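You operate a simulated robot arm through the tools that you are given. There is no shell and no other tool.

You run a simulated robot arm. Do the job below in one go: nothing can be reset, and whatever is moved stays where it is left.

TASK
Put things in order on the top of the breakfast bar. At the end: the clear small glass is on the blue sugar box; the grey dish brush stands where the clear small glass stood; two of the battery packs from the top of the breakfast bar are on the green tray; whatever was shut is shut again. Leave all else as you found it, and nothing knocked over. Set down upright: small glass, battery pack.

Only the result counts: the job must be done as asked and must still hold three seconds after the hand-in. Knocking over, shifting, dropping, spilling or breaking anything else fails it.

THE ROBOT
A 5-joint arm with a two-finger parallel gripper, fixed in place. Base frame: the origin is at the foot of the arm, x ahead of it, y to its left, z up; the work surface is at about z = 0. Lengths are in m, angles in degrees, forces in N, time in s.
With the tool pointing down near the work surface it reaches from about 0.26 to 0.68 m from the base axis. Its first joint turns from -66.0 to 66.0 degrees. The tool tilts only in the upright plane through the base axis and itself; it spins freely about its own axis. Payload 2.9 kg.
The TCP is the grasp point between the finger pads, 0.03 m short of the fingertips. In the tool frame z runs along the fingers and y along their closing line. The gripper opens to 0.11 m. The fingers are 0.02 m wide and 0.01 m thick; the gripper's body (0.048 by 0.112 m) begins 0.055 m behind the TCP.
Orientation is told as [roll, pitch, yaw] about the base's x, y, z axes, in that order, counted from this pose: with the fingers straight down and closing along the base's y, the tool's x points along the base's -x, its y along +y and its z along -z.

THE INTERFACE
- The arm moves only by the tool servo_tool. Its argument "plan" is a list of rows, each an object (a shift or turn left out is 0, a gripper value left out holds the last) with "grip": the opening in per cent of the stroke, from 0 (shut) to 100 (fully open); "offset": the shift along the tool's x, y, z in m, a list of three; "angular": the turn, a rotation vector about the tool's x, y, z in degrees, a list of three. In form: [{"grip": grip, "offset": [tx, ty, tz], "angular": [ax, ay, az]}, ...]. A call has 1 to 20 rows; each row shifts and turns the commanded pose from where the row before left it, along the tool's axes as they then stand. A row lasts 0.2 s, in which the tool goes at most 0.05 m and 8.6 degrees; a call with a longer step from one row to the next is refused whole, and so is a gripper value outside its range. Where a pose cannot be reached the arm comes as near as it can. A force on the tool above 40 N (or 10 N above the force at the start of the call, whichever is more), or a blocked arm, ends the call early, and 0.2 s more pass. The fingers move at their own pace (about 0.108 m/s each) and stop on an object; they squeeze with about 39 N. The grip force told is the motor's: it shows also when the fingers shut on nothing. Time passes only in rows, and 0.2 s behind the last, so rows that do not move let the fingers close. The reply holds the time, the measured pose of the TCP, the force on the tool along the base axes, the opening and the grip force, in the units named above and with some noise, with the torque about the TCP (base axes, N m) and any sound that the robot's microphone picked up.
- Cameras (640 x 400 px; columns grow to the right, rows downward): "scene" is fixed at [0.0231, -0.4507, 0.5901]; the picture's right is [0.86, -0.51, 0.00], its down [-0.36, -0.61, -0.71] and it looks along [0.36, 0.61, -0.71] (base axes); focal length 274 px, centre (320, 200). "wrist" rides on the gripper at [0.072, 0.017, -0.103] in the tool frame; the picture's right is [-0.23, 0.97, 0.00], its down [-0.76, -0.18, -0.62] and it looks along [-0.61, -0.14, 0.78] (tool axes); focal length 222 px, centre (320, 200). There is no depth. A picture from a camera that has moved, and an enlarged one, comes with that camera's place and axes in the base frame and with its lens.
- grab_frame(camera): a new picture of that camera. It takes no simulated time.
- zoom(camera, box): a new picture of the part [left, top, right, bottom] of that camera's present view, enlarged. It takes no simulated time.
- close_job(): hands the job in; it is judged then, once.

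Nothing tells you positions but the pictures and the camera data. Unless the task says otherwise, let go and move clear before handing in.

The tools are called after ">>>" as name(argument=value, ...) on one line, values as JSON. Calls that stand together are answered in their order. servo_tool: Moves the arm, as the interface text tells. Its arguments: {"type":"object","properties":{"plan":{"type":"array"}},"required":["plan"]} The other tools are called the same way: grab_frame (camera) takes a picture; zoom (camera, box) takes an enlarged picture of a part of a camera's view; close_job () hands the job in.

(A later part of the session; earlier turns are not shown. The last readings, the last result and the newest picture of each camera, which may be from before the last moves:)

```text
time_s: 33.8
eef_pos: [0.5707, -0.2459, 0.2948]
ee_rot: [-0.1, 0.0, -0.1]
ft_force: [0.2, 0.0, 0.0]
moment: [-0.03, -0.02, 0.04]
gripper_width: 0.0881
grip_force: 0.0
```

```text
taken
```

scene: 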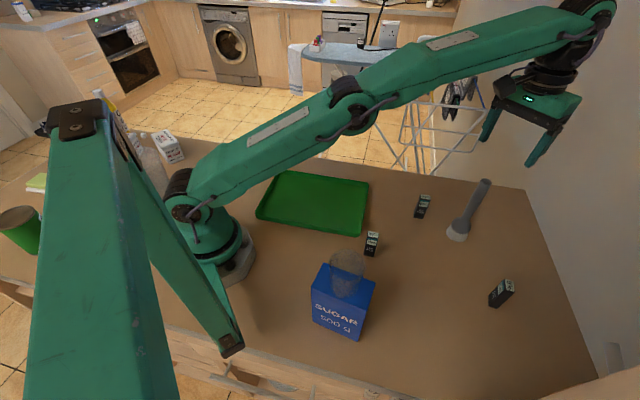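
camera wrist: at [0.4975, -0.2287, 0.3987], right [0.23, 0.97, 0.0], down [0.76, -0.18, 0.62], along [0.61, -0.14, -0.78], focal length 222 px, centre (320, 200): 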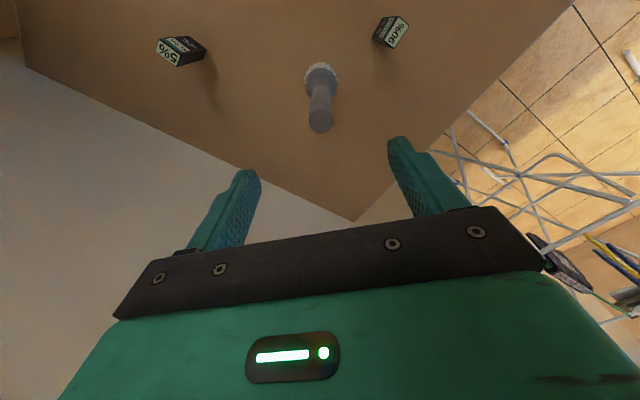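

The handle top is exactly under the tool axis. Descending to TCP z≈0.15 around the handle.

>>> servo_tool(plan=[{"offset": [0, 0, 0.015]}, {"offset": [0, 0, 0.02]}, {"offset": [0, 0, 0.025]}, {"offset": [0, 0, 0.025]}, {"offset": [0, 0, 0.02]}, {"offset": [0, 0, 0.02]}, {"offset": [0, 0, 0.015]}, {"offset": [0, 0, 0.005]}, {"offset": [0, 0, 0]}])

>>> grab_frame(camera="wrist")

>>> zoom(camera="scene", box=[400, 100, 560, 260])

```text
time_s: 35.8
eef_pos: [0.5708, -0.2461, 0.1486]
ee_rot: [0.0, 0.0, 0.0]
ft_force: [-0.4, 0.3, 0.8]
moment: [-0.01, -0.01, -0.01]
gripper_width: 0.0879
grip_force: 0.2
```

```text
taken
camera wrist: at [0.4975, -0.2293, 0.2534], right [0.23, 0.97, 0.0], down [0.76, -0.18, 0.62], along [0.61, -0.14, -0.78], focal length 222 px, centre (320, 200)
```

wrist: 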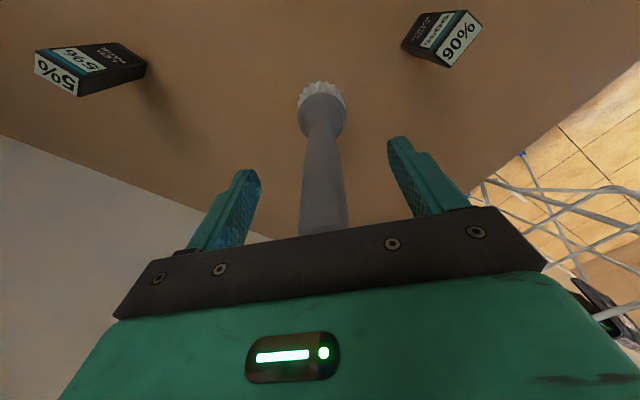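

```text
2.50 times, centred on (480, 180) of scene
camera zoom: at [0.0231, -0.4507, 0.5901], right [0.86, -0.51, 0.0], down [-0.36, -0.61, -0.71], along [0.36, 0.61, -0.71], focal length 686 px, centre (-80, 250)
```

zoom: 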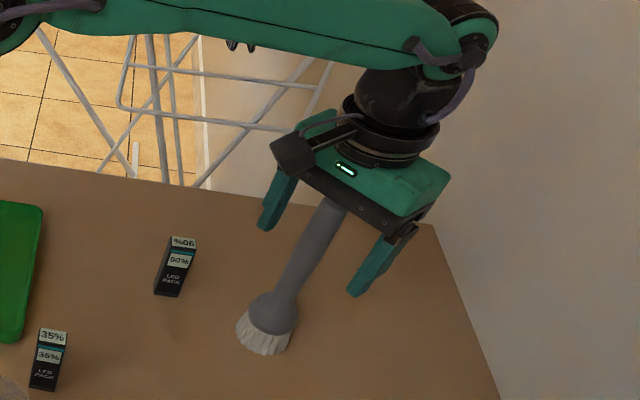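

Handle is centred between the fingers. Closing.

>>> servo_tool(plan=[{"grip": 60}, {"grip": 45}, {"grip": 32}, {"grip": 25}, {"grip": 18}, {"grip": 12}, {"grip": 10}, {"grip": 10}])

>>> grab_frame(camera="wrist")

```text
time_s: 37.6
eef_pos: [0.5709, -0.2459, 0.1494]
ee_rot: [0.0, 0.1, 0.0]
ft_force: [0.6, 1.0, -0.2]
moment: [0.05, -0.02, 0.03]
gripper_width: 0.0221
grip_force: 38.7
```

```text
taken
camera wrist: at [0.4975, -0.2294, 0.2537], right [0.23, 0.97, 0.0], down [0.76, -0.18, 0.62], along [0.61, -0.14, -0.78], focal length 222 px, centre (320, 200)
```

wrist: 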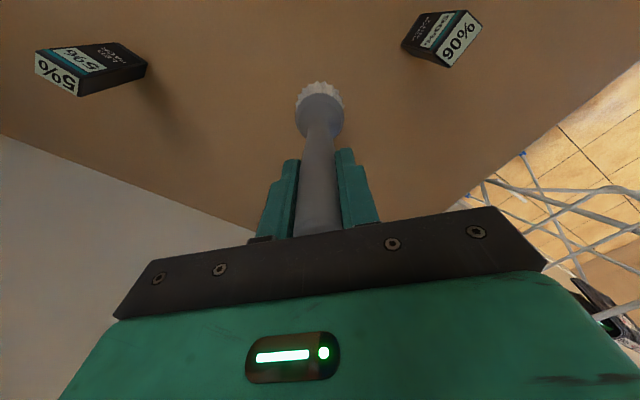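

Handle gripped (0.022 m). Lifting the brush straight up.

>>> servo_tool(plan=[{"offset": [0, 0, -0.005]}, {"offset": [0, 0, -0.01]}, {"offset": [0, 0, -0.02]}, {"offset": [0, 0, -0.025]}, {"offset": [0, 0, -0.025]}, {"offset": [0, 0, -0.025]}, {"offset": [0, 0, -0.015]}, {"offset": [0, 0, -0.005]}, {"offset": [0, 0, 0]}])

>>> grab_frame(camera="scene")

>>> grab_frame(camera="wrist")

```text
time_s: 39.6
eef_pos: [0.5708, -0.2452, 0.2783]
ee_rot: [0.0, 0.0, 0.0]
ft_force: [0.1, 0.5, -0.6]
moment: [0.05, 0.01, 0.0]
gripper_width: 0.0219
grip_force: 38.7
```

```text
taken
```

scene: 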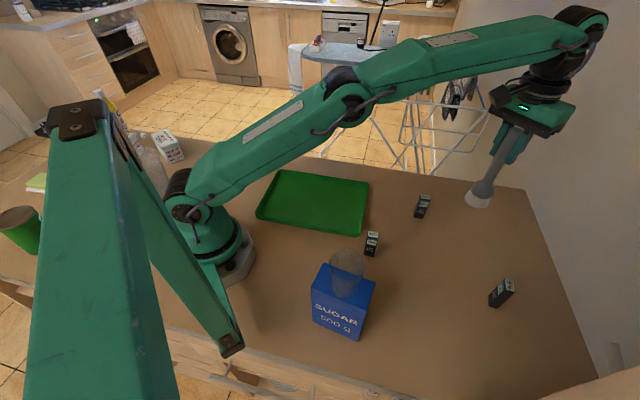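

```text
taken
camera wrist: at [0.4977, -0.2291, 0.3832], right [0.23, 0.97, 0.0], down [0.76, -0.18, 0.62], along [0.61, -0.14, -0.78], focal length 222 px, centre (320, 200)
```

wrist: 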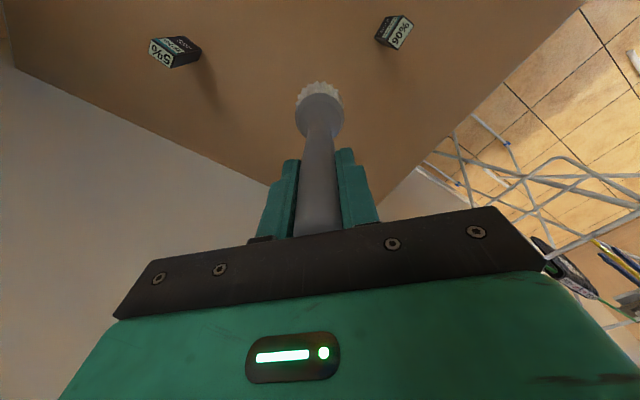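

Brush is held straight, bottom about 0.13 m up. Carrying it over the bar towards the glass's old spot.

>>> servo_tool(plan=[{"offset": [0.0063, 0.0115, 0]}, {"offset": [0.01258, 0.02296, 0]}, {"offset": [0.01258, 0.02296, 0]}, {"offset": [0.01258, 0.02296, 0]}, {"offset": [0.01258, 0.02296, 0]}, {"offset": [0.01258, 0.02296, 0]}, {"offset": [0.01258, 0.02296, 0]}, {"offset": [0.01258, 0.02296, 0]}, {"offset": [0.01258, 0.02296, 0]}, {"offset": [0.01258, 0.02296, 0]}, {"offset": [0.01258, 0.02296, 0]}, {"offset": [0.01258, 0.02296, 0]}, {"offset": [0.0063, 0.0115, 0]}, {"offset": [0.0, 0.0, 0]}])

>>> servo_tool(plan=[{"offset": [0.01, 0.0106, 0]}, {"offset": [0.02, 0.0212, 0]}, {"offset": [0.02, 0.0212, 0]}, {"offset": [0.02, 0.0212, 0]}, {"offset": [0.02, 0.0212, 0]}, {"offset": [0.02, 0.0212, 0]}, {"offset": [0.02, 0.0212, 0]}, {"offset": [0.02, 0.0212, 0]}, {"offset": [0.01, 0.011, 0]}, {"offset": [0.01, 0.005, 0]}, {"offset": [0.02, 0.0102, 0]}, {"offset": [0.02, 0.0102, 0]}, {"offset": [0.02, 0.0102, 0]}, {"offset": [0.02, 0.0102, 0]}, {"offset": [0.012, 0.0062, 0]}, {"offset": [0, 0, 0]}, {"offset": [0, 0, 0]}])

>>> grab_frame(camera="scene")

>>> grab_frame(camera="wrist")

```text
time_s: 42.6
eef_pos: [0.4184, 0.0307, 0.2801]
ee_rot: [0.0, 0.0, 0.0]
ft_force: [0.1, 0.0, -1.3]
moment: [-0.05, 0.01, 0.02]
gripper_width: 0.0219
grip_force: 39.0
```

```text
time_s: 46.2
eef_pos: [0.1562, 0.2524, 0.2795]
ee_rot: [0.0, -0.1, 0.1]
ft_force: [0.7, 0.4, -1.5]
moment: [-0.09, -0.02, 0.02]
gripper_width: 0.0219
grip_force: 38.4
```

```text
taken
```

scene: 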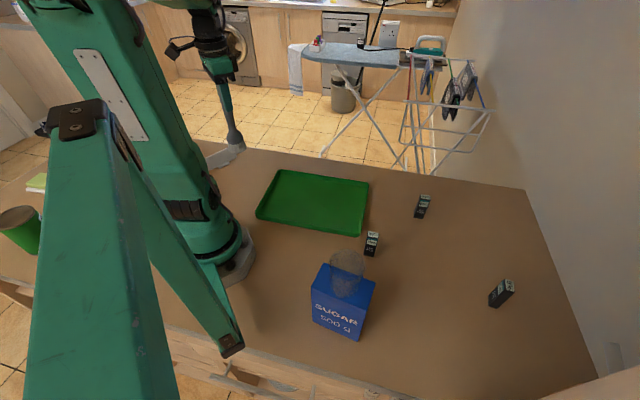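

```text
taken
camera wrist: at [0.0836, 0.2692, 0.3836], right [0.23, 0.97, 0.0], down [0.76, -0.18, 0.62], along [0.61, -0.14, -0.78], focal length 222 px, centre (320, 200)
```

wrist: 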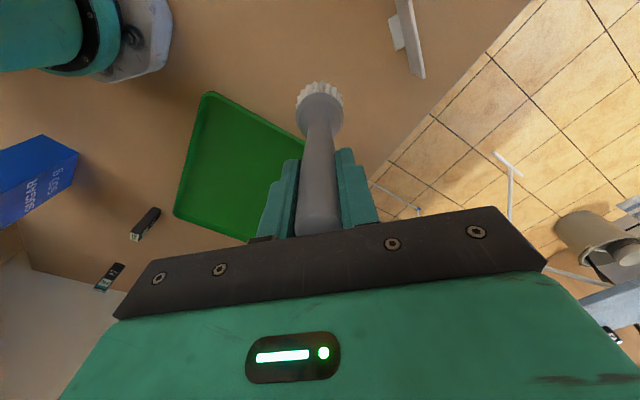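

Brush is above the old glass spot. Lowering it.

>>> servo_tool(plan=[{"offset": [0, 0, 0.01]}, {"offset": [0, 0, 0.02]}, {"offset": [0, 0, 0.02]}, {"offset": [0, 0, 0.02]}, {"offset": [0, 0, 0.02]}, {"offset": [0, 0, 0.015]}, {"offset": [0, 0, 0.01]}, {"offset": [0, 0, 0.005]}, {"offset": [0, 0, 0.003]}, {"offset": [0, 0, 0]}])

>>> zoom(camera="scene", box=[180, 60, 300, 200])

>>> grab_frame(camera="wrist")

```text
time_s: 48.4
eef_pos: [0.1568, 0.2525, 0.1581]
ee_rot: [0.1, 0.0, 0.0]
ft_force: [-0.6, 1.1, -1.7]
moment: [0.04, -0.02, 0.01]
gripper_width: 0.0211
grip_force: 38.9
```

```text
2.86 times, centred on (240, 130) of scene
camera zoom: at [0.0231, -0.4507, 0.5901], right [0.86, -0.51, 0.0], down [-0.36, -0.61, -0.71], along [0.36, 0.61, -0.71], focal length 784 px, centre (549, 400)
```

zoom: 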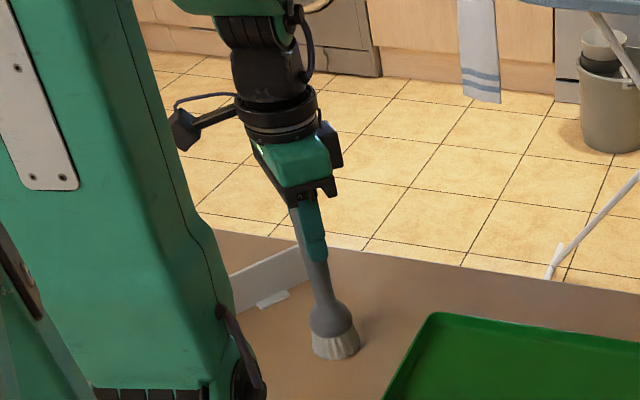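

```text
taken
camera wrist: at [0.0842, 0.2688, 0.2609], right [0.23, 0.97, 0.0], down [0.76, -0.18, 0.62], along [0.61, -0.14, -0.78], focal length 222 px, centre (320, 200)
```

wrist: 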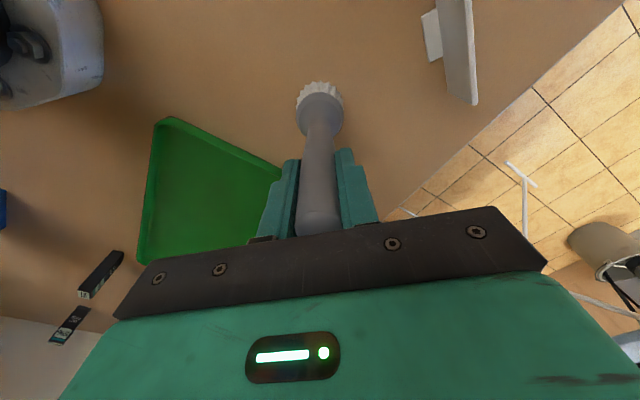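

>>> servo_tool(plan=[{"offset": [0, 0, 0.002]}, {"offset": [0, 0, 0.002]}, {"offset": [0, 0, 0.001]}, {"offset": [0, 0, 0]}])

```text
time_s: 49.4
eef_pos: [0.1581, 0.2525, 0.1526]
ee_rot: [0.1, -0.1, 0.0]
ft_force: [1.5, -6.4, 33.6]
moment: [-1.01, -0.17, -0.18]
gripper_width: 0.0215
grip_force: 39.3
```

Contact at commanded z≈0.152. Easing back slightly and checking the load.

>>> servo_tool(plan=[{"offset": [0, 0, -0.0012]}, {"offset": [0, 0, 0]}, {"offset": [0, 0, 0]}])

>>> zoom(camera="scene", box=[180, 60, 300, 200])

```text
time_s: 50.2
eef_pos: [0.1576, 0.2518, 0.1532]
ee_rot: [-0.1, 0.1, 0.1]
ft_force: [2.3, 0.3, 1.7]
moment: [-0.14, -0.14, -0.03]
gripper_width: 0.021
grip_force: 39.0
```

```text
2.86 times, centred on (240, 130) of scene
camera zoom: at [0.0231, -0.4507, 0.59], right [0.86, -0.51, 0.0], down [-0.36, -0.61, -0.71], along [0.36, 0.61, -0.71], focal length 784 px, centre (549, 400)
```

zoom: 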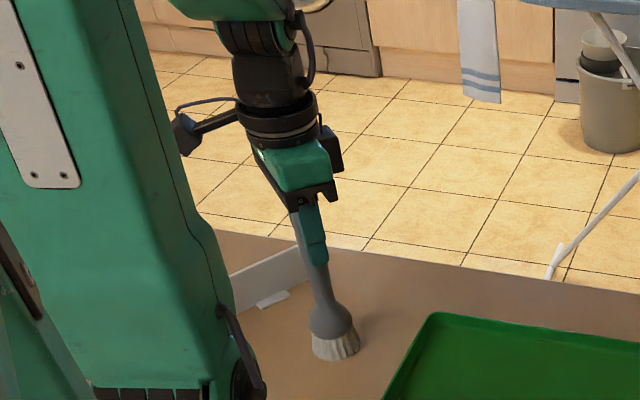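

Light contact now. Opening the fingers gradually.

>>> servo_tool(plan=[{"grip": 20}, {"grip": 22}, {"grip": 24}, {"grip": 27}, {"grip": 32}, {"grip": 40}, {"grip": 50}, {"grip": 60}, {"grip": 70}])

>>> grab_frame(camera="wrist")

>>> zoom(camera="scene", box=[180, 60, 300, 200])

```text
time_s: 52.2
eef_pos: [0.1574, 0.2523, 0.1538]
ee_rot: [0.0, 0.0, 0.0]
ft_force: [-0.5, -0.2, 0.8]
moment: [0.01, -0.01, -0.03]
gripper_width: 0.0771
grip_force: 0.1
```

```text
taken
camera wrist: at [0.0841, 0.269, 0.2571], right [0.23, 0.97, 0.0], down [0.76, -0.18, 0.62], along [0.61, -0.14, -0.78], focal length 222 px, centre (320, 200)
```

wrist: 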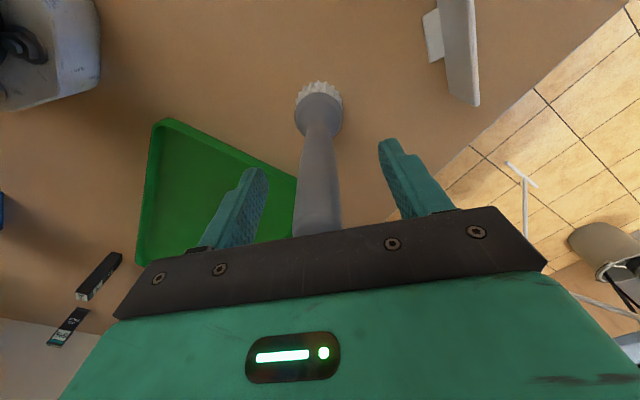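

```text
2.86 times, centred on (240, 130) of scene
camera zoom: at [0.0231, -0.4507, 0.5901], right [0.86, -0.51, 0.0], down [-0.36, -0.61, -0.71], along [0.36, 0.61, -0.71], focal length 784 px, centre (549, 400)
```

zoom: 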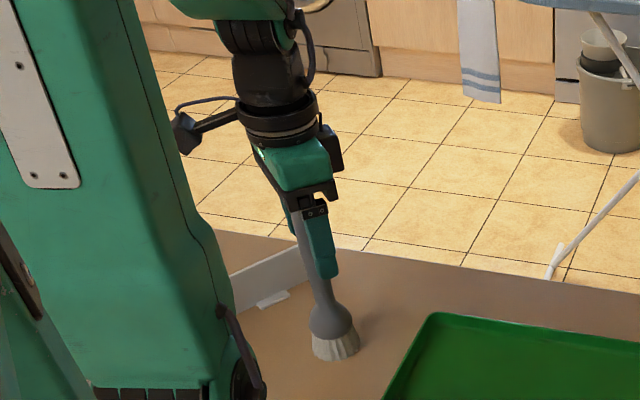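

The brush stands on its own. Rising straight up to clear the handle.

>>> servo_tool(plan=[{"offset": [0, 0, -0.005]}, {"offset": [0, 0, -0.01]}, {"offset": [0, 0, -0.02]}, {"offset": [0, 0, -0.025]}, {"offset": [0, 0, -0.025]}, {"offset": [0, 0, -0.025]}, {"offset": [0, 0, -0.015]}, {"offset": [0, 0, -0.005]}, {"offset": [0, 0, 0]}])

>>> grab_frame(camera="wrist")

>>> grab_frame(camera="scene")

```text
time_s: 54.2
eef_pos: [0.1579, 0.2525, 0.2828]
ee_rot: [0.0, 0.0, 0.0]
ft_force: [0.5, -0.8, 0.3]
moment: [-0.02, 0.01, -0.02]
gripper_width: 0.077
grip_force: 0.0
```

```text
taken
camera wrist: at [0.0843, 0.2689, 0.3874], right [0.23, 0.97, 0.0], down [0.76, -0.18, 0.62], along [0.61, -0.14, -0.78], focal length 222 px, centre (320, 200)
```

wrist: 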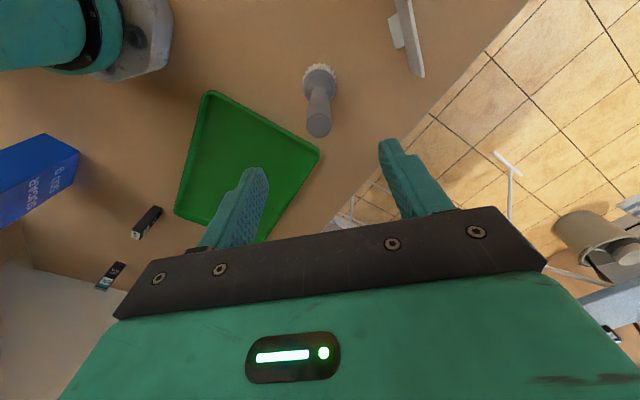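

```text
taken
```

scene: 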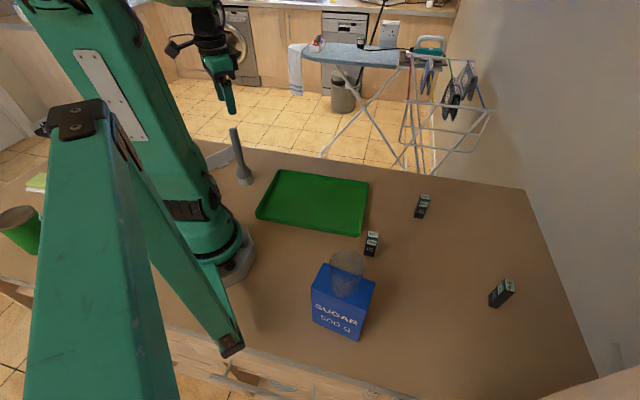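

The brush is standing upright on the old glass spot. Next: battery packs. Moving over the 35% pack near the tray.

>>> servo_tool(plan=[{"offset": [-0.0203, -0.0189, 0]}, {"offset": [-0.0203, -0.0189, 0]}, {"offset": [-0.0203, -0.0189, 0]}, {"offset": [-0.0203, -0.0189, 0]}, {"offset": [-0.0203, -0.0189, 0]}, {"offset": [-0.0203, -0.0189, 0]}, {"offset": [-0.0203, -0.0189, 0]}, {"offset": [-0.0075, -0.0233, 0]}, {"offset": [-0.0075, -0.0233, 0]}, {"offset": [-0.0075, -0.0233, 0]}, {"offset": [-0.0075, -0.0233, 0]}, {"offset": [-0.0075, -0.0233, 0]}, {"offset": [-0.0075, -0.0233, 0]}, {"offset": [0.0018, -0.0252, 0]}, {"offset": [0.0018, -0.0252, 0]}, {"offset": [0.0018, -0.0252, 0]}, {"offset": [0.0018, -0.0252, 0]}, {"offset": [0.0018, -0.0252, 0]}, {"offset": [0.0018, -0.0252, 0]}, {"offset": [0, 0, 0]}])

>>> servo_tool(plan=[{"angular": [0, 0, 7.5], "grip": 55}, {"angular": [0, 0, 7.5]}, {"angular": [0, 0, 7.5]}, {"angular": [0, 0, 7.5]}, {"angular": [0, 0, 7]}, {"angular": [0, 0, 7]}, {"offset": [0, 0, 0.02]}, {"offset": [0, 0, 0.02]}, {"offset": [0, 0, 0.02]}, {"offset": [0, 0, 0]}])

>>> grab_frame(camera="wrist")

>>> grab_frame(camera="scene")

```text
time_s: 58.4
eef_pos: [0.3322, -0.1723, 0.2833]
ee_rot: [0.0, 0.0, 0.1]
ft_force: [0.2, -0.1, -0.1]
moment: [-0.02, 0.0, 0.02]
gripper_width: 0.0771
grip_force: 0.1
```

```text
time_s: 60.6
eef_pos: [0.3325, -0.1692, 0.2235]
ee_rot: [0.0, 0.0, -44.1]
ft_force: [-0.2, 0.1, 0.0]
moment: [-0.01, -0.02, -0.01]
gripper_width: 0.0603
grip_force: 0.1
```

```text
taken
camera wrist: at [0.2924, -0.1081, 0.327], right [0.84, 0.54, 0.0], down [0.42, -0.66, 0.62], along [0.34, -0.52, -0.78], focal length 222 px, centre (320, 200)
```

wrist: 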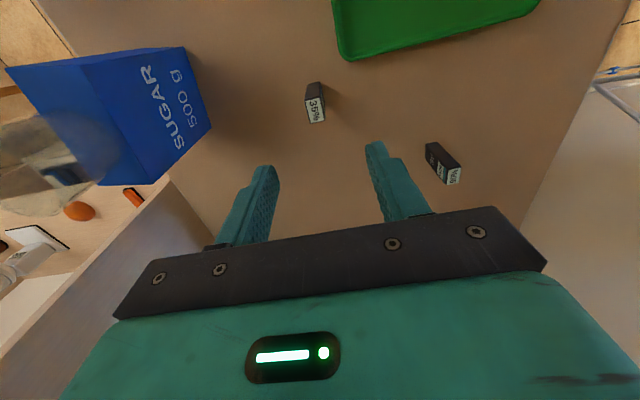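

```text
taken
```

scene: 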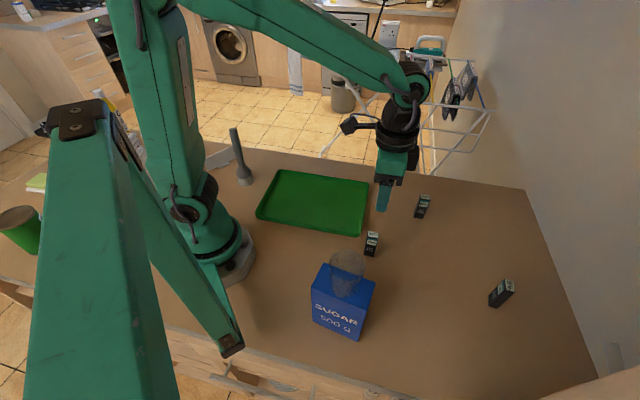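

>>> zoom(camera="wrist", box=[280, 65, 350, 140])

```text
5.33 times, centred on (315, 102) of wrist
camera zoom: at [0.2924, -0.1081, 0.327], right [0.84, 0.54, 0.0], down [0.42, -0.66, 0.62], along [0.34, -0.52, -0.78], focal length 1185 px, centre (347, 720)
```

zoom: 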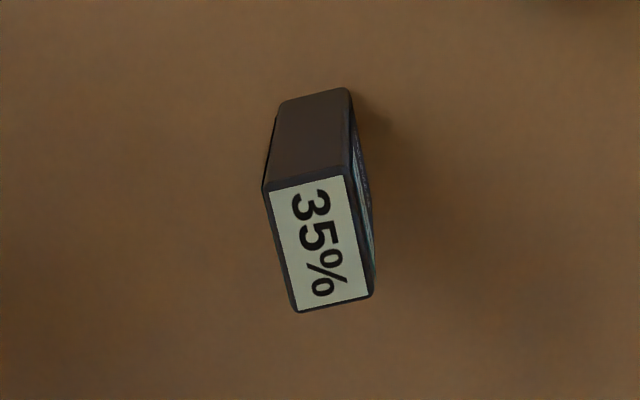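

The 35% pack's centre is about 5 mm off along the closing axis, and its sides are aligned with the fingers. Correcting and descending to just above it.

>>> servo_tool(plan=[{"offset": [-0.0006, -0.0056, 0]}, {"offset": [0, 0, 0.025]}, {"offset": [0, 0, 0.025]}, {"offset": [0, 0, 0.025]}, {"offset": [0, 0, 0.02]}, {"offset": [0, 0, 0.008]}, {"offset": [0, 0, 0]}, {"offset": [0, 0, 0]}])

>>> grab_frame(camera="wrist")

>>> zoom(camera="scene", box=[320, 160, 440, 280])

```text
time_s: 62.4
eef_pos: [0.3295, -0.1757, 0.12]
ee_rot: [0.1, 0.0, -44.0]
ft_force: [-0.2, 0.3, -0.9]
moment: [-0.01, 0.0, 0.01]
gripper_width: 0.0607
grip_force: 0.1
```

```text
taken
camera wrist: at [0.289, -0.1135, 0.2237], right [0.84, 0.54, 0.0], down [0.42, -0.66, 0.62], along [0.34, -0.52, -0.78], focal length 222 px, centre (320, 200)
```

wrist: 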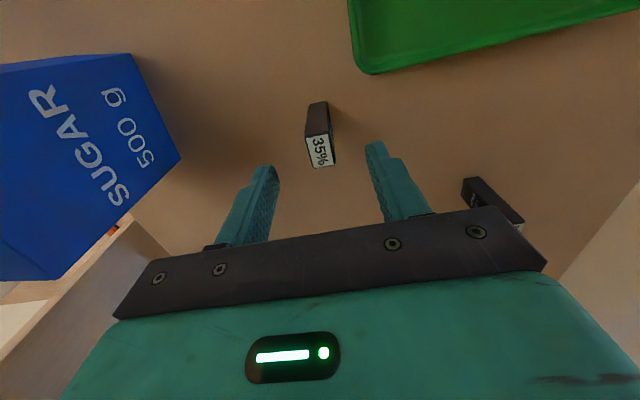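

```text
3.33 times, centred on (380, 220) of scene
camera zoom: at [0.0231, -0.4507, 0.5901], right [0.86, -0.51, 0.0], down [-0.36, -0.61, -0.71], along [0.36, 0.61, -0.71], focal length 915 px, centre (120, 133)
```

zoom: 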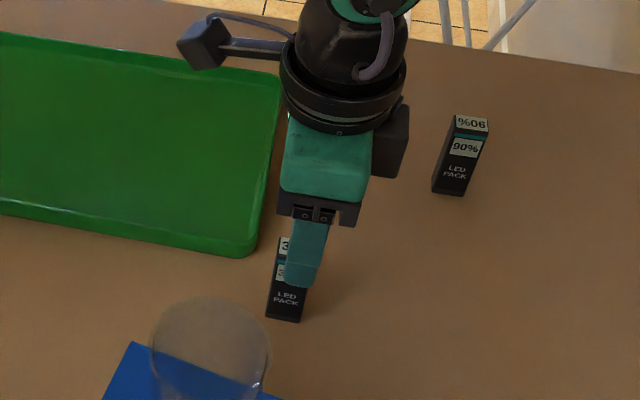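

Well aligned. Descending onto the pack.

>>> servo_tool(plan=[{"offset": [0, 0, 0.015]}, {"offset": [0, 0, 0.015]}, {"offset": [0, 0, 0.015]}, {"offset": [0, 0, 0.015]}, {"offset": [0, 0, 0.01]}, {"offset": [0, 0, 0.005]}, {"offset": [0, 0, 0]}, {"offset": [0, 0, 0]}])

>>> grab_frame(camera="wrist")

```text
time_s: 64.2
eef_pos: [0.3306, -0.1753, 0.0453]
ee_rot: [0.0, 0.0, -44.0]
ft_force: [-0.6, 0.4, -0.3]
moment: [-0.01, -0.02, 0.0]
gripper_width: 0.0605
grip_force: 0.1
```

```text
taken
camera wrist: at [0.2892, -0.113, 0.1488], right [0.84, 0.54, 0.0], down [0.42, -0.66, 0.62], along [0.34, -0.52, -0.78], focal length 222 px, centre (320, 200)
```

wrist: 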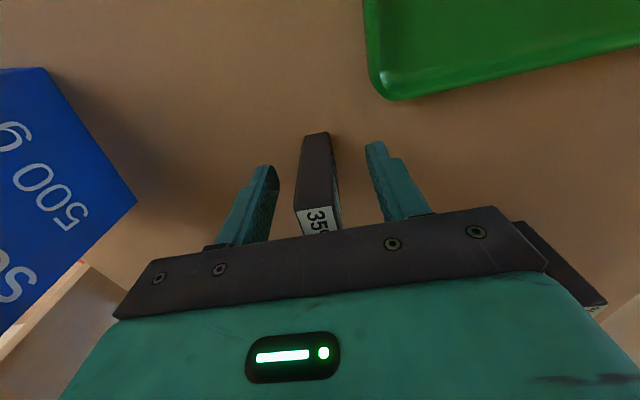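

>>> servo_tool(plan=[{"grip": 40}, {"grip": 30}, {"grip": 24}, {"grip": 18}, {"grip": 13}, {"grip": 8}, {"grip": 8}, {"grip": 8}])

>>> grab_frame(camera="wrist")

```text
time_s: 66.0
eef_pos: [0.3299, -0.1755, 0.0448]
ee_rot: [-0.1, 0.0, -44.0]
ft_force: [-0.9, 0.1, 1.2]
moment: [-0.04, 0.06, 0.0]
gripper_width: 0.0175
grip_force: 38.8
```

```text
taken
camera wrist: at [0.2893, -0.1131, 0.149], right [0.84, 0.54, 0.0], down [0.42, -0.66, 0.62], along [0.34, -0.52, -0.78], focal length 222 px, centre (320, 200)
```

wrist: 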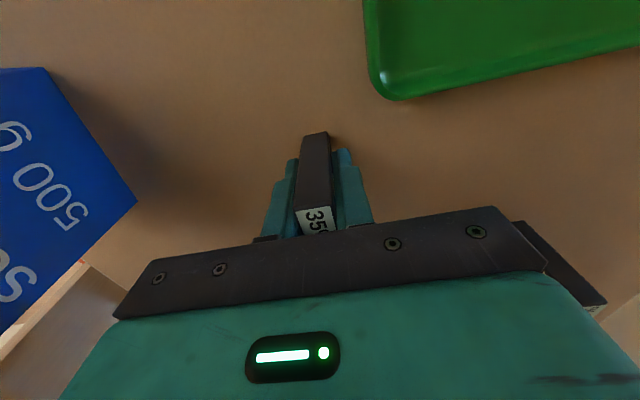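

Pack gripped. Lifting and carrying it over the tray.

>>> servo_tool(plan=[{"offset": [0, 0, -0.005]}, {"offset": [0, 0, -0.01]}, {"offset": [0, 0, -0.02]}, {"offset": [0, 0, -0.025]}, {"offset": [0, 0, -0.02]}, {"offset": [0, 0, -0.01]}, {"offset": [0.0079, 0.0089, 0]}, {"offset": [0.0158, 0.0178, 0]}, {"offset": [0.0158, 0.0178, 0]}, {"offset": [0.0158, 0.0178, 0]}, {"offset": [0.0158, 0.0178, 0]}, {"offset": [0.0158, 0.0178, 0]}, {"offset": [0.0158, 0.0178, 0]}, {"offset": [0.0158, 0.0178, 0]}, {"offset": [0.0077, 0.0087, 0]}, {"offset": [0, 0, 0]}, {"offset": [0, 0, 0]}])

>>> grab_frame(camera="wrist")

>>> grab_frame(camera="scene")

```text
time_s: 69.6
eef_pos: [0.3375, 0.0161, 0.136]
ee_rot: [0.0, -0.1, -44.1]
ft_force: [-0.1, 0.4, -0.6]
moment: [-0.01, 0.02, 0.02]
gripper_width: 0.0177
grip_force: 39.4
```

```text
taken
camera wrist: at [0.2974, 0.0775, 0.2391], right [0.84, 0.54, 0.0], down [0.42, -0.66, 0.62], along [0.34, -0.52, -0.78], focal length 222 px, centre (320, 200)
```

wrist: 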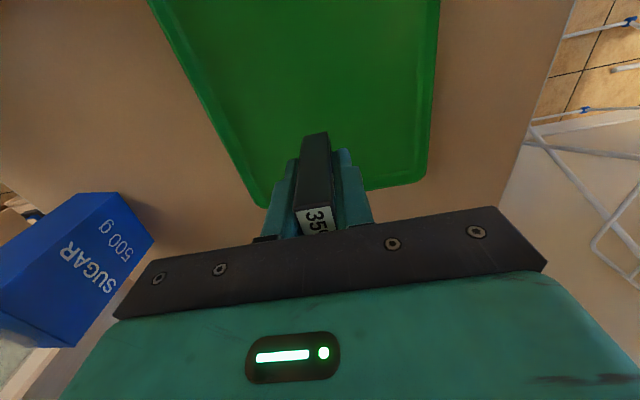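

```text
taken
```

scene: 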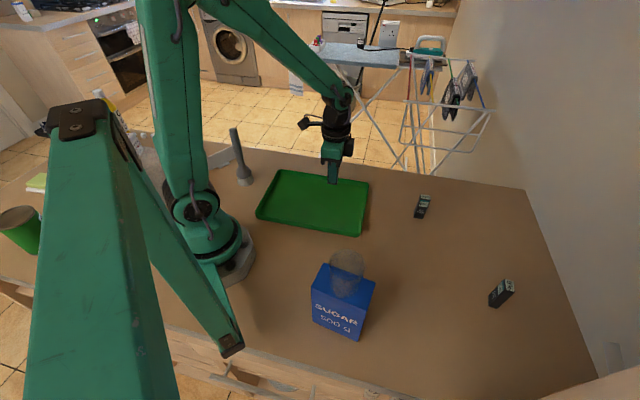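

The pack is over the middle of the tray with ≥9 cm to the edges. Lowering.

>>> servo_tool(plan=[{"offset": [0, 0, 0.01]}, {"offset": [0, 0, 0.015]}, {"offset": [0, 0, 0.02]}, {"offset": [0, 0, 0.015]}, {"offset": [0, 0, 0.01]}, {"offset": [0, 0, 0.006]}, {"offset": [0, 0, 0.002]}, {"offset": [0, 0, 0]}])

>>> servo_tool(plan=[{"offset": [0, 0, 0.0015]}, {"offset": [0, 0, 0.0015]}, {"offset": [0, 0, 0.0]}])

>>> zoom(camera="scene", box=[270, 110, 400, 250])

```text
time_s: 71.4
eef_pos: [0.3382, 0.0153, 0.0576]
ee_rot: [0.1, 0.0, -43.9]
ft_force: [0.4, -0.7, -0.7]
moment: [0.01, 0.0, -0.02]
gripper_width: 0.0177
grip_force: 38.7
```

```text
time_s: 72.2
eef_pos: [0.3377, 0.0155, 0.0547]
ee_rot: [0.1, 0.0, -44.0]
ft_force: [0.8, 0.7, -0.2]
moment: [0.04, 0.0, -0.02]
gripper_width: 0.0175
grip_force: 38.9
```

```text
2.86 times, centred on (335, 180) of scene
camera zoom: at [0.0231, -0.4507, 0.5901], right [0.86, -0.51, 0.0], down [-0.36, -0.61, -0.71], along [0.36, 0.61, -0.71], focal length 784 px, centre (277, 257)
```

zoom: 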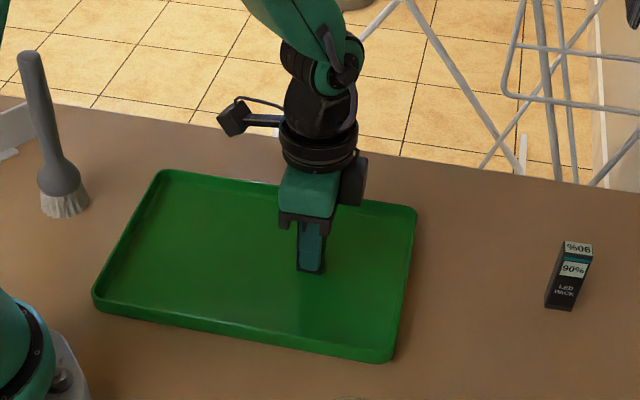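

>>> servo_tool(plan=[{"offset": [0, 0, 0.001]}, {"offset": [0, 0, 0.001]}, {"offset": [0, 0, 0.0]}])

>>> servo_tool(plan=[{"offset": [0, 0, 0.001]}, {"offset": [0, 0, 0.0]}])

```text
time_s: 73.0
eef_pos: [0.3372, 0.0152, 0.0527]
ee_rot: [0.1, 0.1, -44.1]
ft_force: [0.8, 1.2, -1.5]
moment: [0.01, 0.02, 0.01]
gripper_width: 0.0178
grip_force: 38.4
```

```text
time_s: 73.6
eef_pos: [0.3375, 0.0143, 0.0517]
ee_rot: [0.0, 0.0, -43.9]
ft_force: [0.3, 0.0, -0.4]
moment: [0.0, 0.02, 0.04]
gripper_width: 0.0176
grip_force: 38.5
```

>>> servo_tool(plan=[{"offset": [0, 0, 0.001]}, {"offset": [0, 0, 0.0]}])

>>> servo_tool(plan=[{"offset": [0, 0, 0.001]}, {"offset": [0, 0, 0.0]}])

```text
time_s: 74.2
eef_pos: [0.3387, 0.0153, 0.0504]
ee_rot: [0.0, 0.1, -44.0]
ft_force: [-1.0, 0.2, -0.5]
moment: [-0.01, 0.02, 0.01]
gripper_width: 0.0174
grip_force: 39.5
```

```text
time_s: 74.8
eef_pos: [0.3372, 0.015, 0.05]
ee_rot: [0.0, 0.0, -44.0]
ft_force: [0.0, 0.2, -0.6]
moment: [0.01, 0.02, 0.0]
gripper_width: 0.0176
grip_force: 39.2
```

>>> servo_tool(plan=[{"offset": [0, 0, 0.0007]}, {"offset": [0, 0, 0.0]}])

>>> servo_tool(plan=[{"offset": [0, 0, 0.0007]}, {"offset": [0, 0, 0.0]}])

```text
time_s: 75.4
eef_pos: [0.3388, 0.0148, 0.0491]
ee_rot: [0.1, 0.0, -43.9]
ft_force: [-3.7, -1.0, 10.7]
moment: [-0.04, 0.14, -0.01]
gripper_width: 0.0177
grip_force: 38.9
```

```text
time_s: 76.0
eef_pos: [0.3396, 0.014, 0.049]
ee_rot: [0.1, 0.0, -43.9]
ft_force: [-8.0, 0.7, 31.5]
moment: [0.02, 0.37, -0.02]
gripper_width: 0.0172
grip_force: 38.9
```

Contact with the tray floor. Easing back and releasing gradually.

>>> servo_tool(plan=[{"offset": [0, 0, -0.0008]}, {"offset": [0, 0, 0]}, {"grip": 16}, {"grip": 17}, {"grip": 19}, {"grip": 22}, {"grip": 27}, {"grip": 34}, {"grip": 42}, {"grip": 48}])

>>> grab_frame(camera="wrist")

>>> zoom(camera="scene", box=[270, 110, 400, 250])

```text
time_s: 78.2
eef_pos: [0.3388, 0.0146, 0.0479]
ee_rot: [0.0, 0.0, -44.1]
ft_force: [-0.7, 0.6, -0.4]
moment: [0.01, -0.03, 0.0]
gripper_width: 0.0528
grip_force: 0.2
```

```text
taken
camera wrist: at [0.2972, 0.0769, 0.1524], right [0.84, 0.54, 0.0], down [0.42, -0.66, 0.62], along [0.34, -0.52, -0.78], focal length 222 px, centre (320, 200)
```

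wrist: 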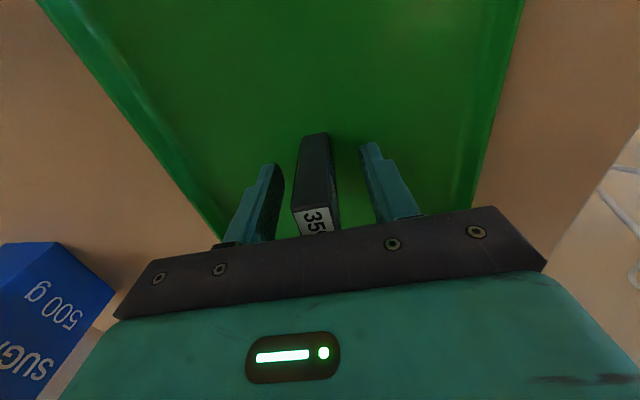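

```text
2.86 times, centred on (335, 180) of scene
camera zoom: at [0.0231, -0.4507, 0.5901], right [0.86, -0.51, 0.0], down [-0.36, -0.61, -0.71], along [0.36, 0.61, -0.71], focal length 784 px, centre (277, 257)
```

zoom: 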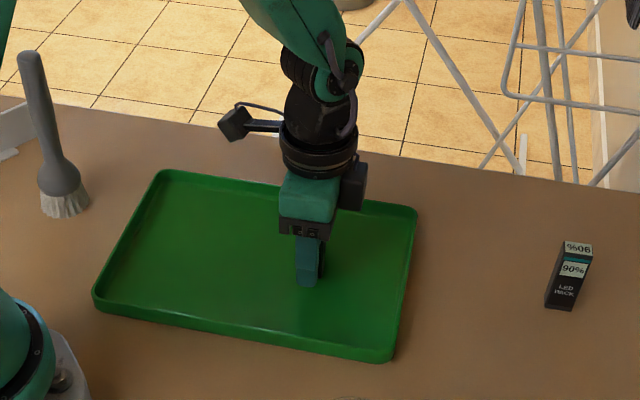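

Pack released and standing. Rising straight up.

>>> servo_tool(plan=[{"offset": [0, 0, -0.004]}, {"offset": [0, 0, -0.008]}, {"offset": [0, 0, -0.015]}, {"offset": [0, 0, -0.02]}, {"offset": [0, 0, -0.025]}, {"offset": [0, 0, -0.03]}, {"offset": [0, 0, -0.03]}, {"offset": [0, 0, -0.02]}, {"offset": [0, 0, 0]}])

>>> grab_frame(camera="wrist")

>>> zoom(camera="scene", box=[250, 130, 400, 260])

```text
time_s: 80.2
eef_pos: [0.3393, 0.0147, 0.1996]
ee_rot: [-0.1, 0.0, -44.0]
ft_force: [0.0, -0.4, 0.3]
moment: [-0.03, 0.01, -0.01]
gripper_width: 0.0528
grip_force: 0.1
```

```text
taken
camera wrist: at [0.298, 0.0765, 0.3047], right [0.84, 0.54, 0.0], down [0.42, -0.66, 0.62], along [0.34, -0.52, -0.78], focal length 222 px, centre (320, 200)
```

wrist: 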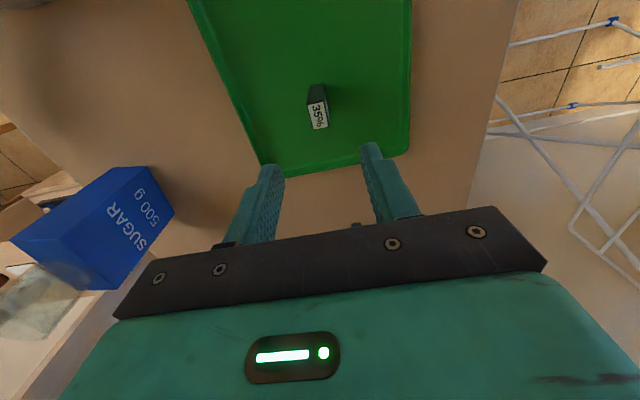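

```text
3.08 times, centred on (325, 195) of scene
camera zoom: at [0.0231, -0.4507, 0.5901], right [0.86, -0.51, 0.0], down [-0.36, -0.61, -0.71], along [0.36, 0.61, -0.71], focal length 844 px, centre (305, 215)
```

zoom: 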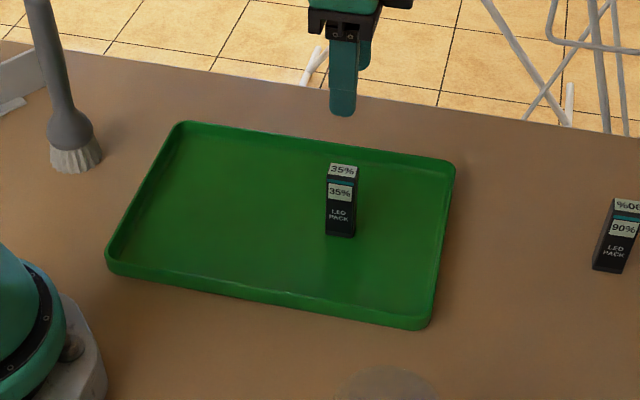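

The 35% pack stands on the tray. Moving over to the 90% pack.

>>> servo_tool(plan=[{"offset": [-0.0125, 0.0009, 0]}, {"offset": [-0.02497, 0.00178, 0]}, {"offset": [-0.02497, 0.00178, 0]}, {"offset": [-0.02497, 0.00178, 0]}, {"offset": [-0.02497, 0.00178, 0]}, {"offset": [-0.02497, 0.00178, 0]}, {"offset": [-0.02497, 0.00178, 0]}, {"offset": [-0.02497, 0.00178, 0]}, {"offset": [-0.02497, 0.00178, 0]}, {"offset": [-0.02497, 0.00178, 0]}, {"offset": [-0.0125, 0.0009, 0], "grip": 55}, {"offset": [0, 0, 0]}, {"offset": [0, 0, 0]}])

>>> grab_frame(camera="wrist")

>>> zoom(camera="wrist", box=[280, 65, 350, 140])

```text
time_s: 83.0
eef_pos: [0.5301, -0.1459, 0.1997]
ee_rot: [0.0, 0.0, -43.9]
ft_force: [-0.1, 0.4, -0.5]
moment: [0.01, 0.02, -0.03]
gripper_width: 0.0604
grip_force: 0.0
```

```text
taken
camera wrist: at [0.49, -0.0837, 0.3046], right [0.84, 0.54, 0.0], down [0.42, -0.66, 0.62], along [0.34, -0.52, -0.78], focal length 222 px, centre (320, 200)
```

wrist: 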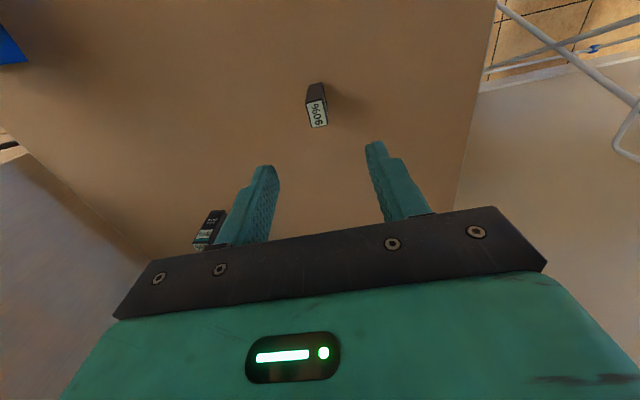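

```text
5.33 times, centred on (315, 102) of wrist
camera zoom: at [0.49, -0.0837, 0.3046], right [0.84, 0.54, 0.0], down [0.42, -0.66, 0.62], along [0.34, -0.52, -0.78], focal length 1185 px, centre (347, 720)
```

zoom: 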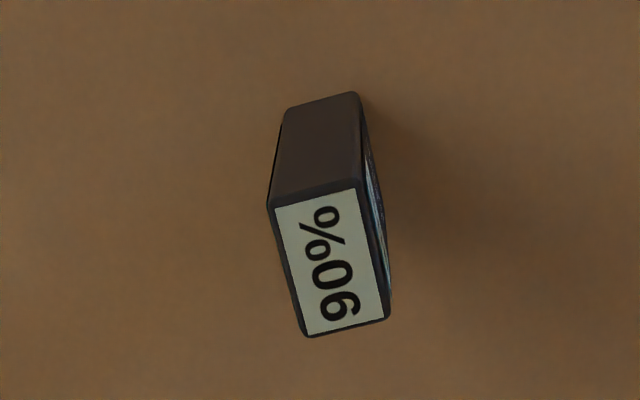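

The 90% pack needs a ~3 mm correction. Adjusting and descending to just above it.

>>> servo_tool(plan=[{"offset": [0.002, -0.0026, 0]}, {"offset": [0, 0, 0.02]}, {"offset": [0, 0, 0.025]}, {"offset": [0, 0, 0.02]}, {"offset": [0, 0, 0.015]}, {"offset": [0, 0, 0]}, {"offset": [0, 0, 0]}])

>>> grab_frame(camera="wrist")

```text
time_s: 84.6
eef_pos: [0.5275, -0.1459, 0.1208]
ee_rot: [0.1, -0.1, -44.0]
ft_force: [0.2, 0.4, 0.5]
moment: [-0.01, -0.02, -0.01]
gripper_width: 0.0605
grip_force: 0.1
```

```text
taken
camera wrist: at [0.4861, -0.0838, 0.2243], right [0.84, 0.54, 0.0], down [0.43, -0.66, 0.62], along [0.34, -0.52, -0.78], focal length 222 px, centre (320, 200)
```

wrist: 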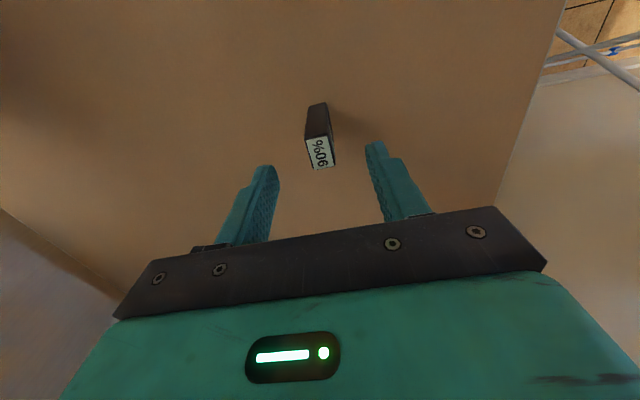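

Aligned. Descending and closing on it.

>>> servo_tool(plan=[{"offset": [0, 0, 0.015]}, {"offset": [0, 0, 0.015]}, {"offset": [0, 0, 0.015]}, {"offset": [0, 0, 0.015]}, {"offset": [0, 0, 0.01]}, {"offset": [0, 0, 0.0054]}, {"offset": [0, 0, 0]}, {"offset": [0, 0, 0]}])

>>> grab_frame(camera="wrist")

```text
time_s: 86.4
eef_pos: [0.528, -0.1462, 0.0447]
ee_rot: [0.0, 0.0, -44.0]
ft_force: [0.0, 0.5, -0.6]
moment: [0.03, 0.01, 0.01]
gripper_width: 0.0604
grip_force: 0.1
```

```text
taken
camera wrist: at [0.4861, -0.0841, 0.1488], right [0.84, 0.54, 0.0], down [0.42, -0.66, 0.62], along [0.34, -0.52, -0.78], focal length 222 px, centre (320, 200)
```

wrist: 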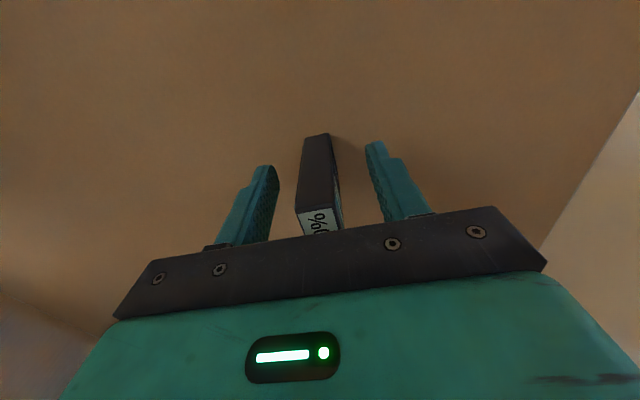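

>>> servo_tool(plan=[{"grip": 40}, {"grip": 30}, {"grip": 24}, {"grip": 18}, {"grip": 13}, {"grip": 8}, {"grip": 8}, {"grip": 8}])

>>> grab_frame(camera="wrist")

```text
time_s: 88.2
eef_pos: [0.5273, -0.1473, 0.0452]
ee_rot: [-0.1, -0.1, -44.0]
ft_force: [0.0, -0.8, -0.9]
moment: [0.0, 0.02, -0.01]
gripper_width: 0.0175
grip_force: 38.9
```

```text
taken
camera wrist: at [0.4861, -0.0841, 0.1489], right [0.84, 0.54, 0.0], down [0.42, -0.66, 0.62], along [0.34, -0.52, -0.78], focal length 222 px, centre (320, 200)
```

wrist: 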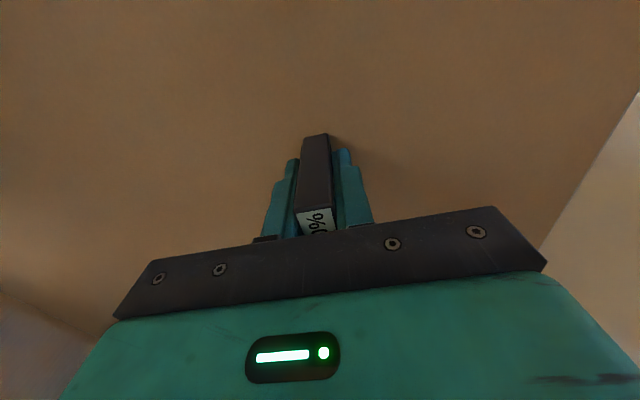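

Gripped. Lifting high enough to pass over the first pack, then carrying to the tray.

>>> servo_tool(plan=[{"offset": [0, 0, -0.005]}, {"offset": [0, 0, -0.01]}, {"offset": [0, 0, -0.02]}, {"offset": [0, 0, -0.03]}, {"offset": [0, 0, -0.03]}, {"offset": [0, 0, -0.03]}, {"offset": [0, 0, -0.02]}, {"offset": [0, 0, -0.01]}, {"offset": [0, 0, 0]}])

>>> servo_tool(plan=[{"offset": [0.01225, 0.00054, 0]}, {"offset": [0.0245, 0.00108, 0]}, {"offset": [0.0245, 0.00108, 0]}, {"offset": [0.0245, 0.00108, 0]}, {"offset": [0.0245, 0.00108, 0]}, {"offset": [0.0245, 0.00108, 0]}, {"offset": [0.0245, 0.00108, 0]}, {"offset": [0.0245, 0.00108, 0]}, {"offset": [0.0245, 0.00108, 0]}, {"offset": [0.0245, 0.00108, 0]}, {"offset": [0.0245, 0.00108, 0]}, {"offset": [0.0245, 0.00108, 0]}, {"offset": [0.0245, 0.00108, 0]}, {"offset": [0.01225, 0.00054, 0]}, {"offset": [0, 0, 0]}, {"offset": [0, 0, 0]}])

>>> grab_frame(camera="wrist")

>>> grab_frame(camera="scene")

```text
time_s: 90.2
eef_pos: [0.5276, -0.1462, 0.2006]
ee_rot: [-0.1, 0.0, -44.0]
ft_force: [0.6, -0.7, -1.1]
moment: [0.02, -0.03, -0.02]
gripper_width: 0.0176
grip_force: 39.0
```

```text
time_s: 93.6
eef_pos: [0.3066, 0.0849, 0.1998]
ee_rot: [-0.1, -0.1, -44.0]
ft_force: [0.0, -0.1, -1.0]
moment: [-0.04, 0.01, -0.01]
gripper_width: 0.0175
grip_force: 39.1
```

```text
taken
camera wrist: at [0.2669, 0.1473, 0.304], right [0.84, 0.54, 0.0], down [0.42, -0.66, 0.62], along [0.34, -0.52, -0.78], focal length 222 px, centre (320, 200)
```

wrist: 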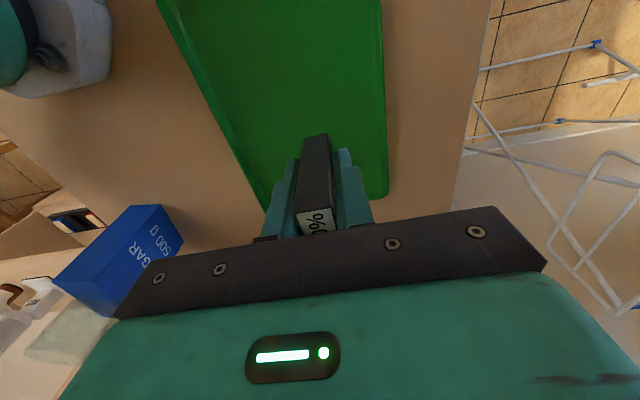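

```text
taken
```

scene: 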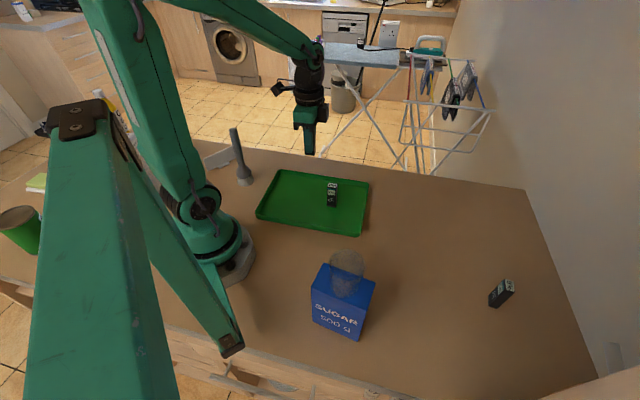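

Over the second spot, well inside the tray and 7+ cm from the first pack. Lowering.

>>> servo_tool(plan=[{"offset": [0, 0, 0.01]}, {"offset": [0, 0, 0.02]}, {"offset": [0, 0, 0.025]}, {"offset": [0, 0, 0.025]}, {"offset": [0, 0, 0.025]}, {"offset": [0, 0, 0.02]}, {"offset": [0, 0, 0.012]}, {"offset": [0, 0, 0.006]}, {"offset": [0, 0, 0.003]}, {"offset": [0, 0, 0]}])

>>> zoom(camera="scene", box=[250, 110, 400, 250])

>>> grab_frame(camera="wrist")

```text
time_s: 95.8
eef_pos: [0.3071, 0.0849, 0.0542]
ee_rot: [0.0, 0.0, -44.0]
ft_force: [-0.4, 0.8, -1.1]
moment: [0.0, -0.01, 0.01]
gripper_width: 0.0177
grip_force: 39.4
```

```text
2.86 times, centred on (325, 180) of scene
camera zoom: at [0.0231, -0.4507, 0.5901], right [0.86, -0.51, 0.0], down [-0.36, -0.61, -0.71], along [0.36, 0.61, -0.71], focal length 784 px, centre (306, 257)
```

zoom: 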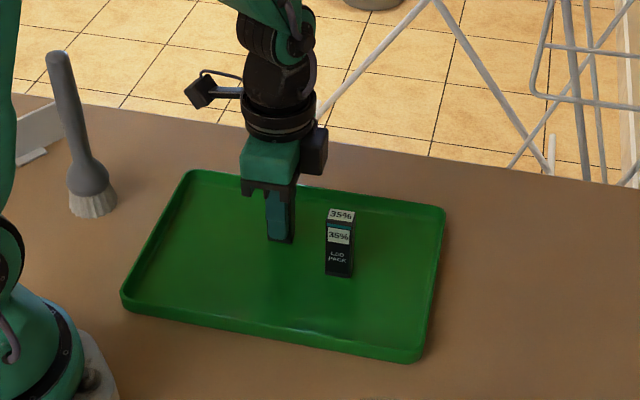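

```text
taken
camera wrist: at [0.2672, 0.1471, 0.1578], right [0.84, 0.54, 0.0], down [0.42, -0.66, 0.62], along [0.34, -0.52, -0.78], focal length 222 px, centre (320, 200)
```

wrist: 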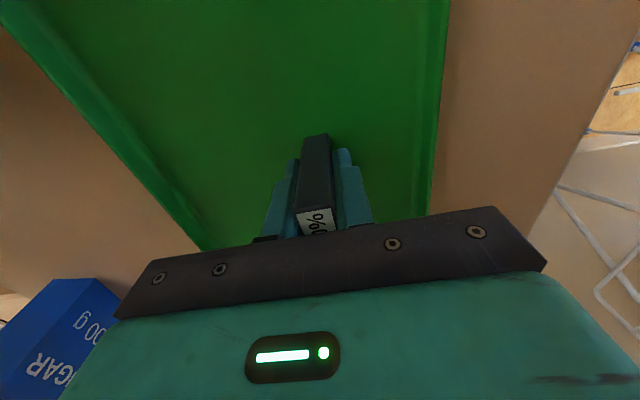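

>>> servo_tool(plan=[{"offset": [0, 0, 0.0015]}, {"offset": [0, 0, 0.0015]}, {"offset": [0, 0, 0.001]}, {"offset": [0, 0, 0.0]}])

>>> servo_tool(plan=[{"offset": [0, 0, 0.001]}, {"offset": [0, 0, 0.0]}])

>>> servo_tool(plan=[{"offset": [0, 0, 0.0007]}, {"offset": [0, 0, 0.0]}])

```text
time_s: 96.8
eef_pos: [0.3086, 0.0844, 0.0499]
ee_rot: [0.0, 0.0, -43.9]
ft_force: [0.0, -0.8, -0.7]
moment: [0.04, -0.01, -0.03]
gripper_width: 0.0174
grip_force: 39.3
```

```text
time_s: 97.4
eef_pos: [0.308, 0.0846, 0.0487]
ee_rot: [0.0, 0.1, -44.0]
ft_force: [0.5, 0.7, -0.3]
moment: [0.01, 0.0, 0.04]
gripper_width: 0.0176
grip_force: 38.8
```

```text
time_s: 98.0
eef_pos: [0.3075, 0.0852, 0.0485]
ee_rot: [0.0, 0.0, -44.0]
ft_force: [-4.4, -3.7, 17.2]
moment: [-0.13, 0.21, 0.02]
gripper_width: 0.0174
grip_force: 39.5
```

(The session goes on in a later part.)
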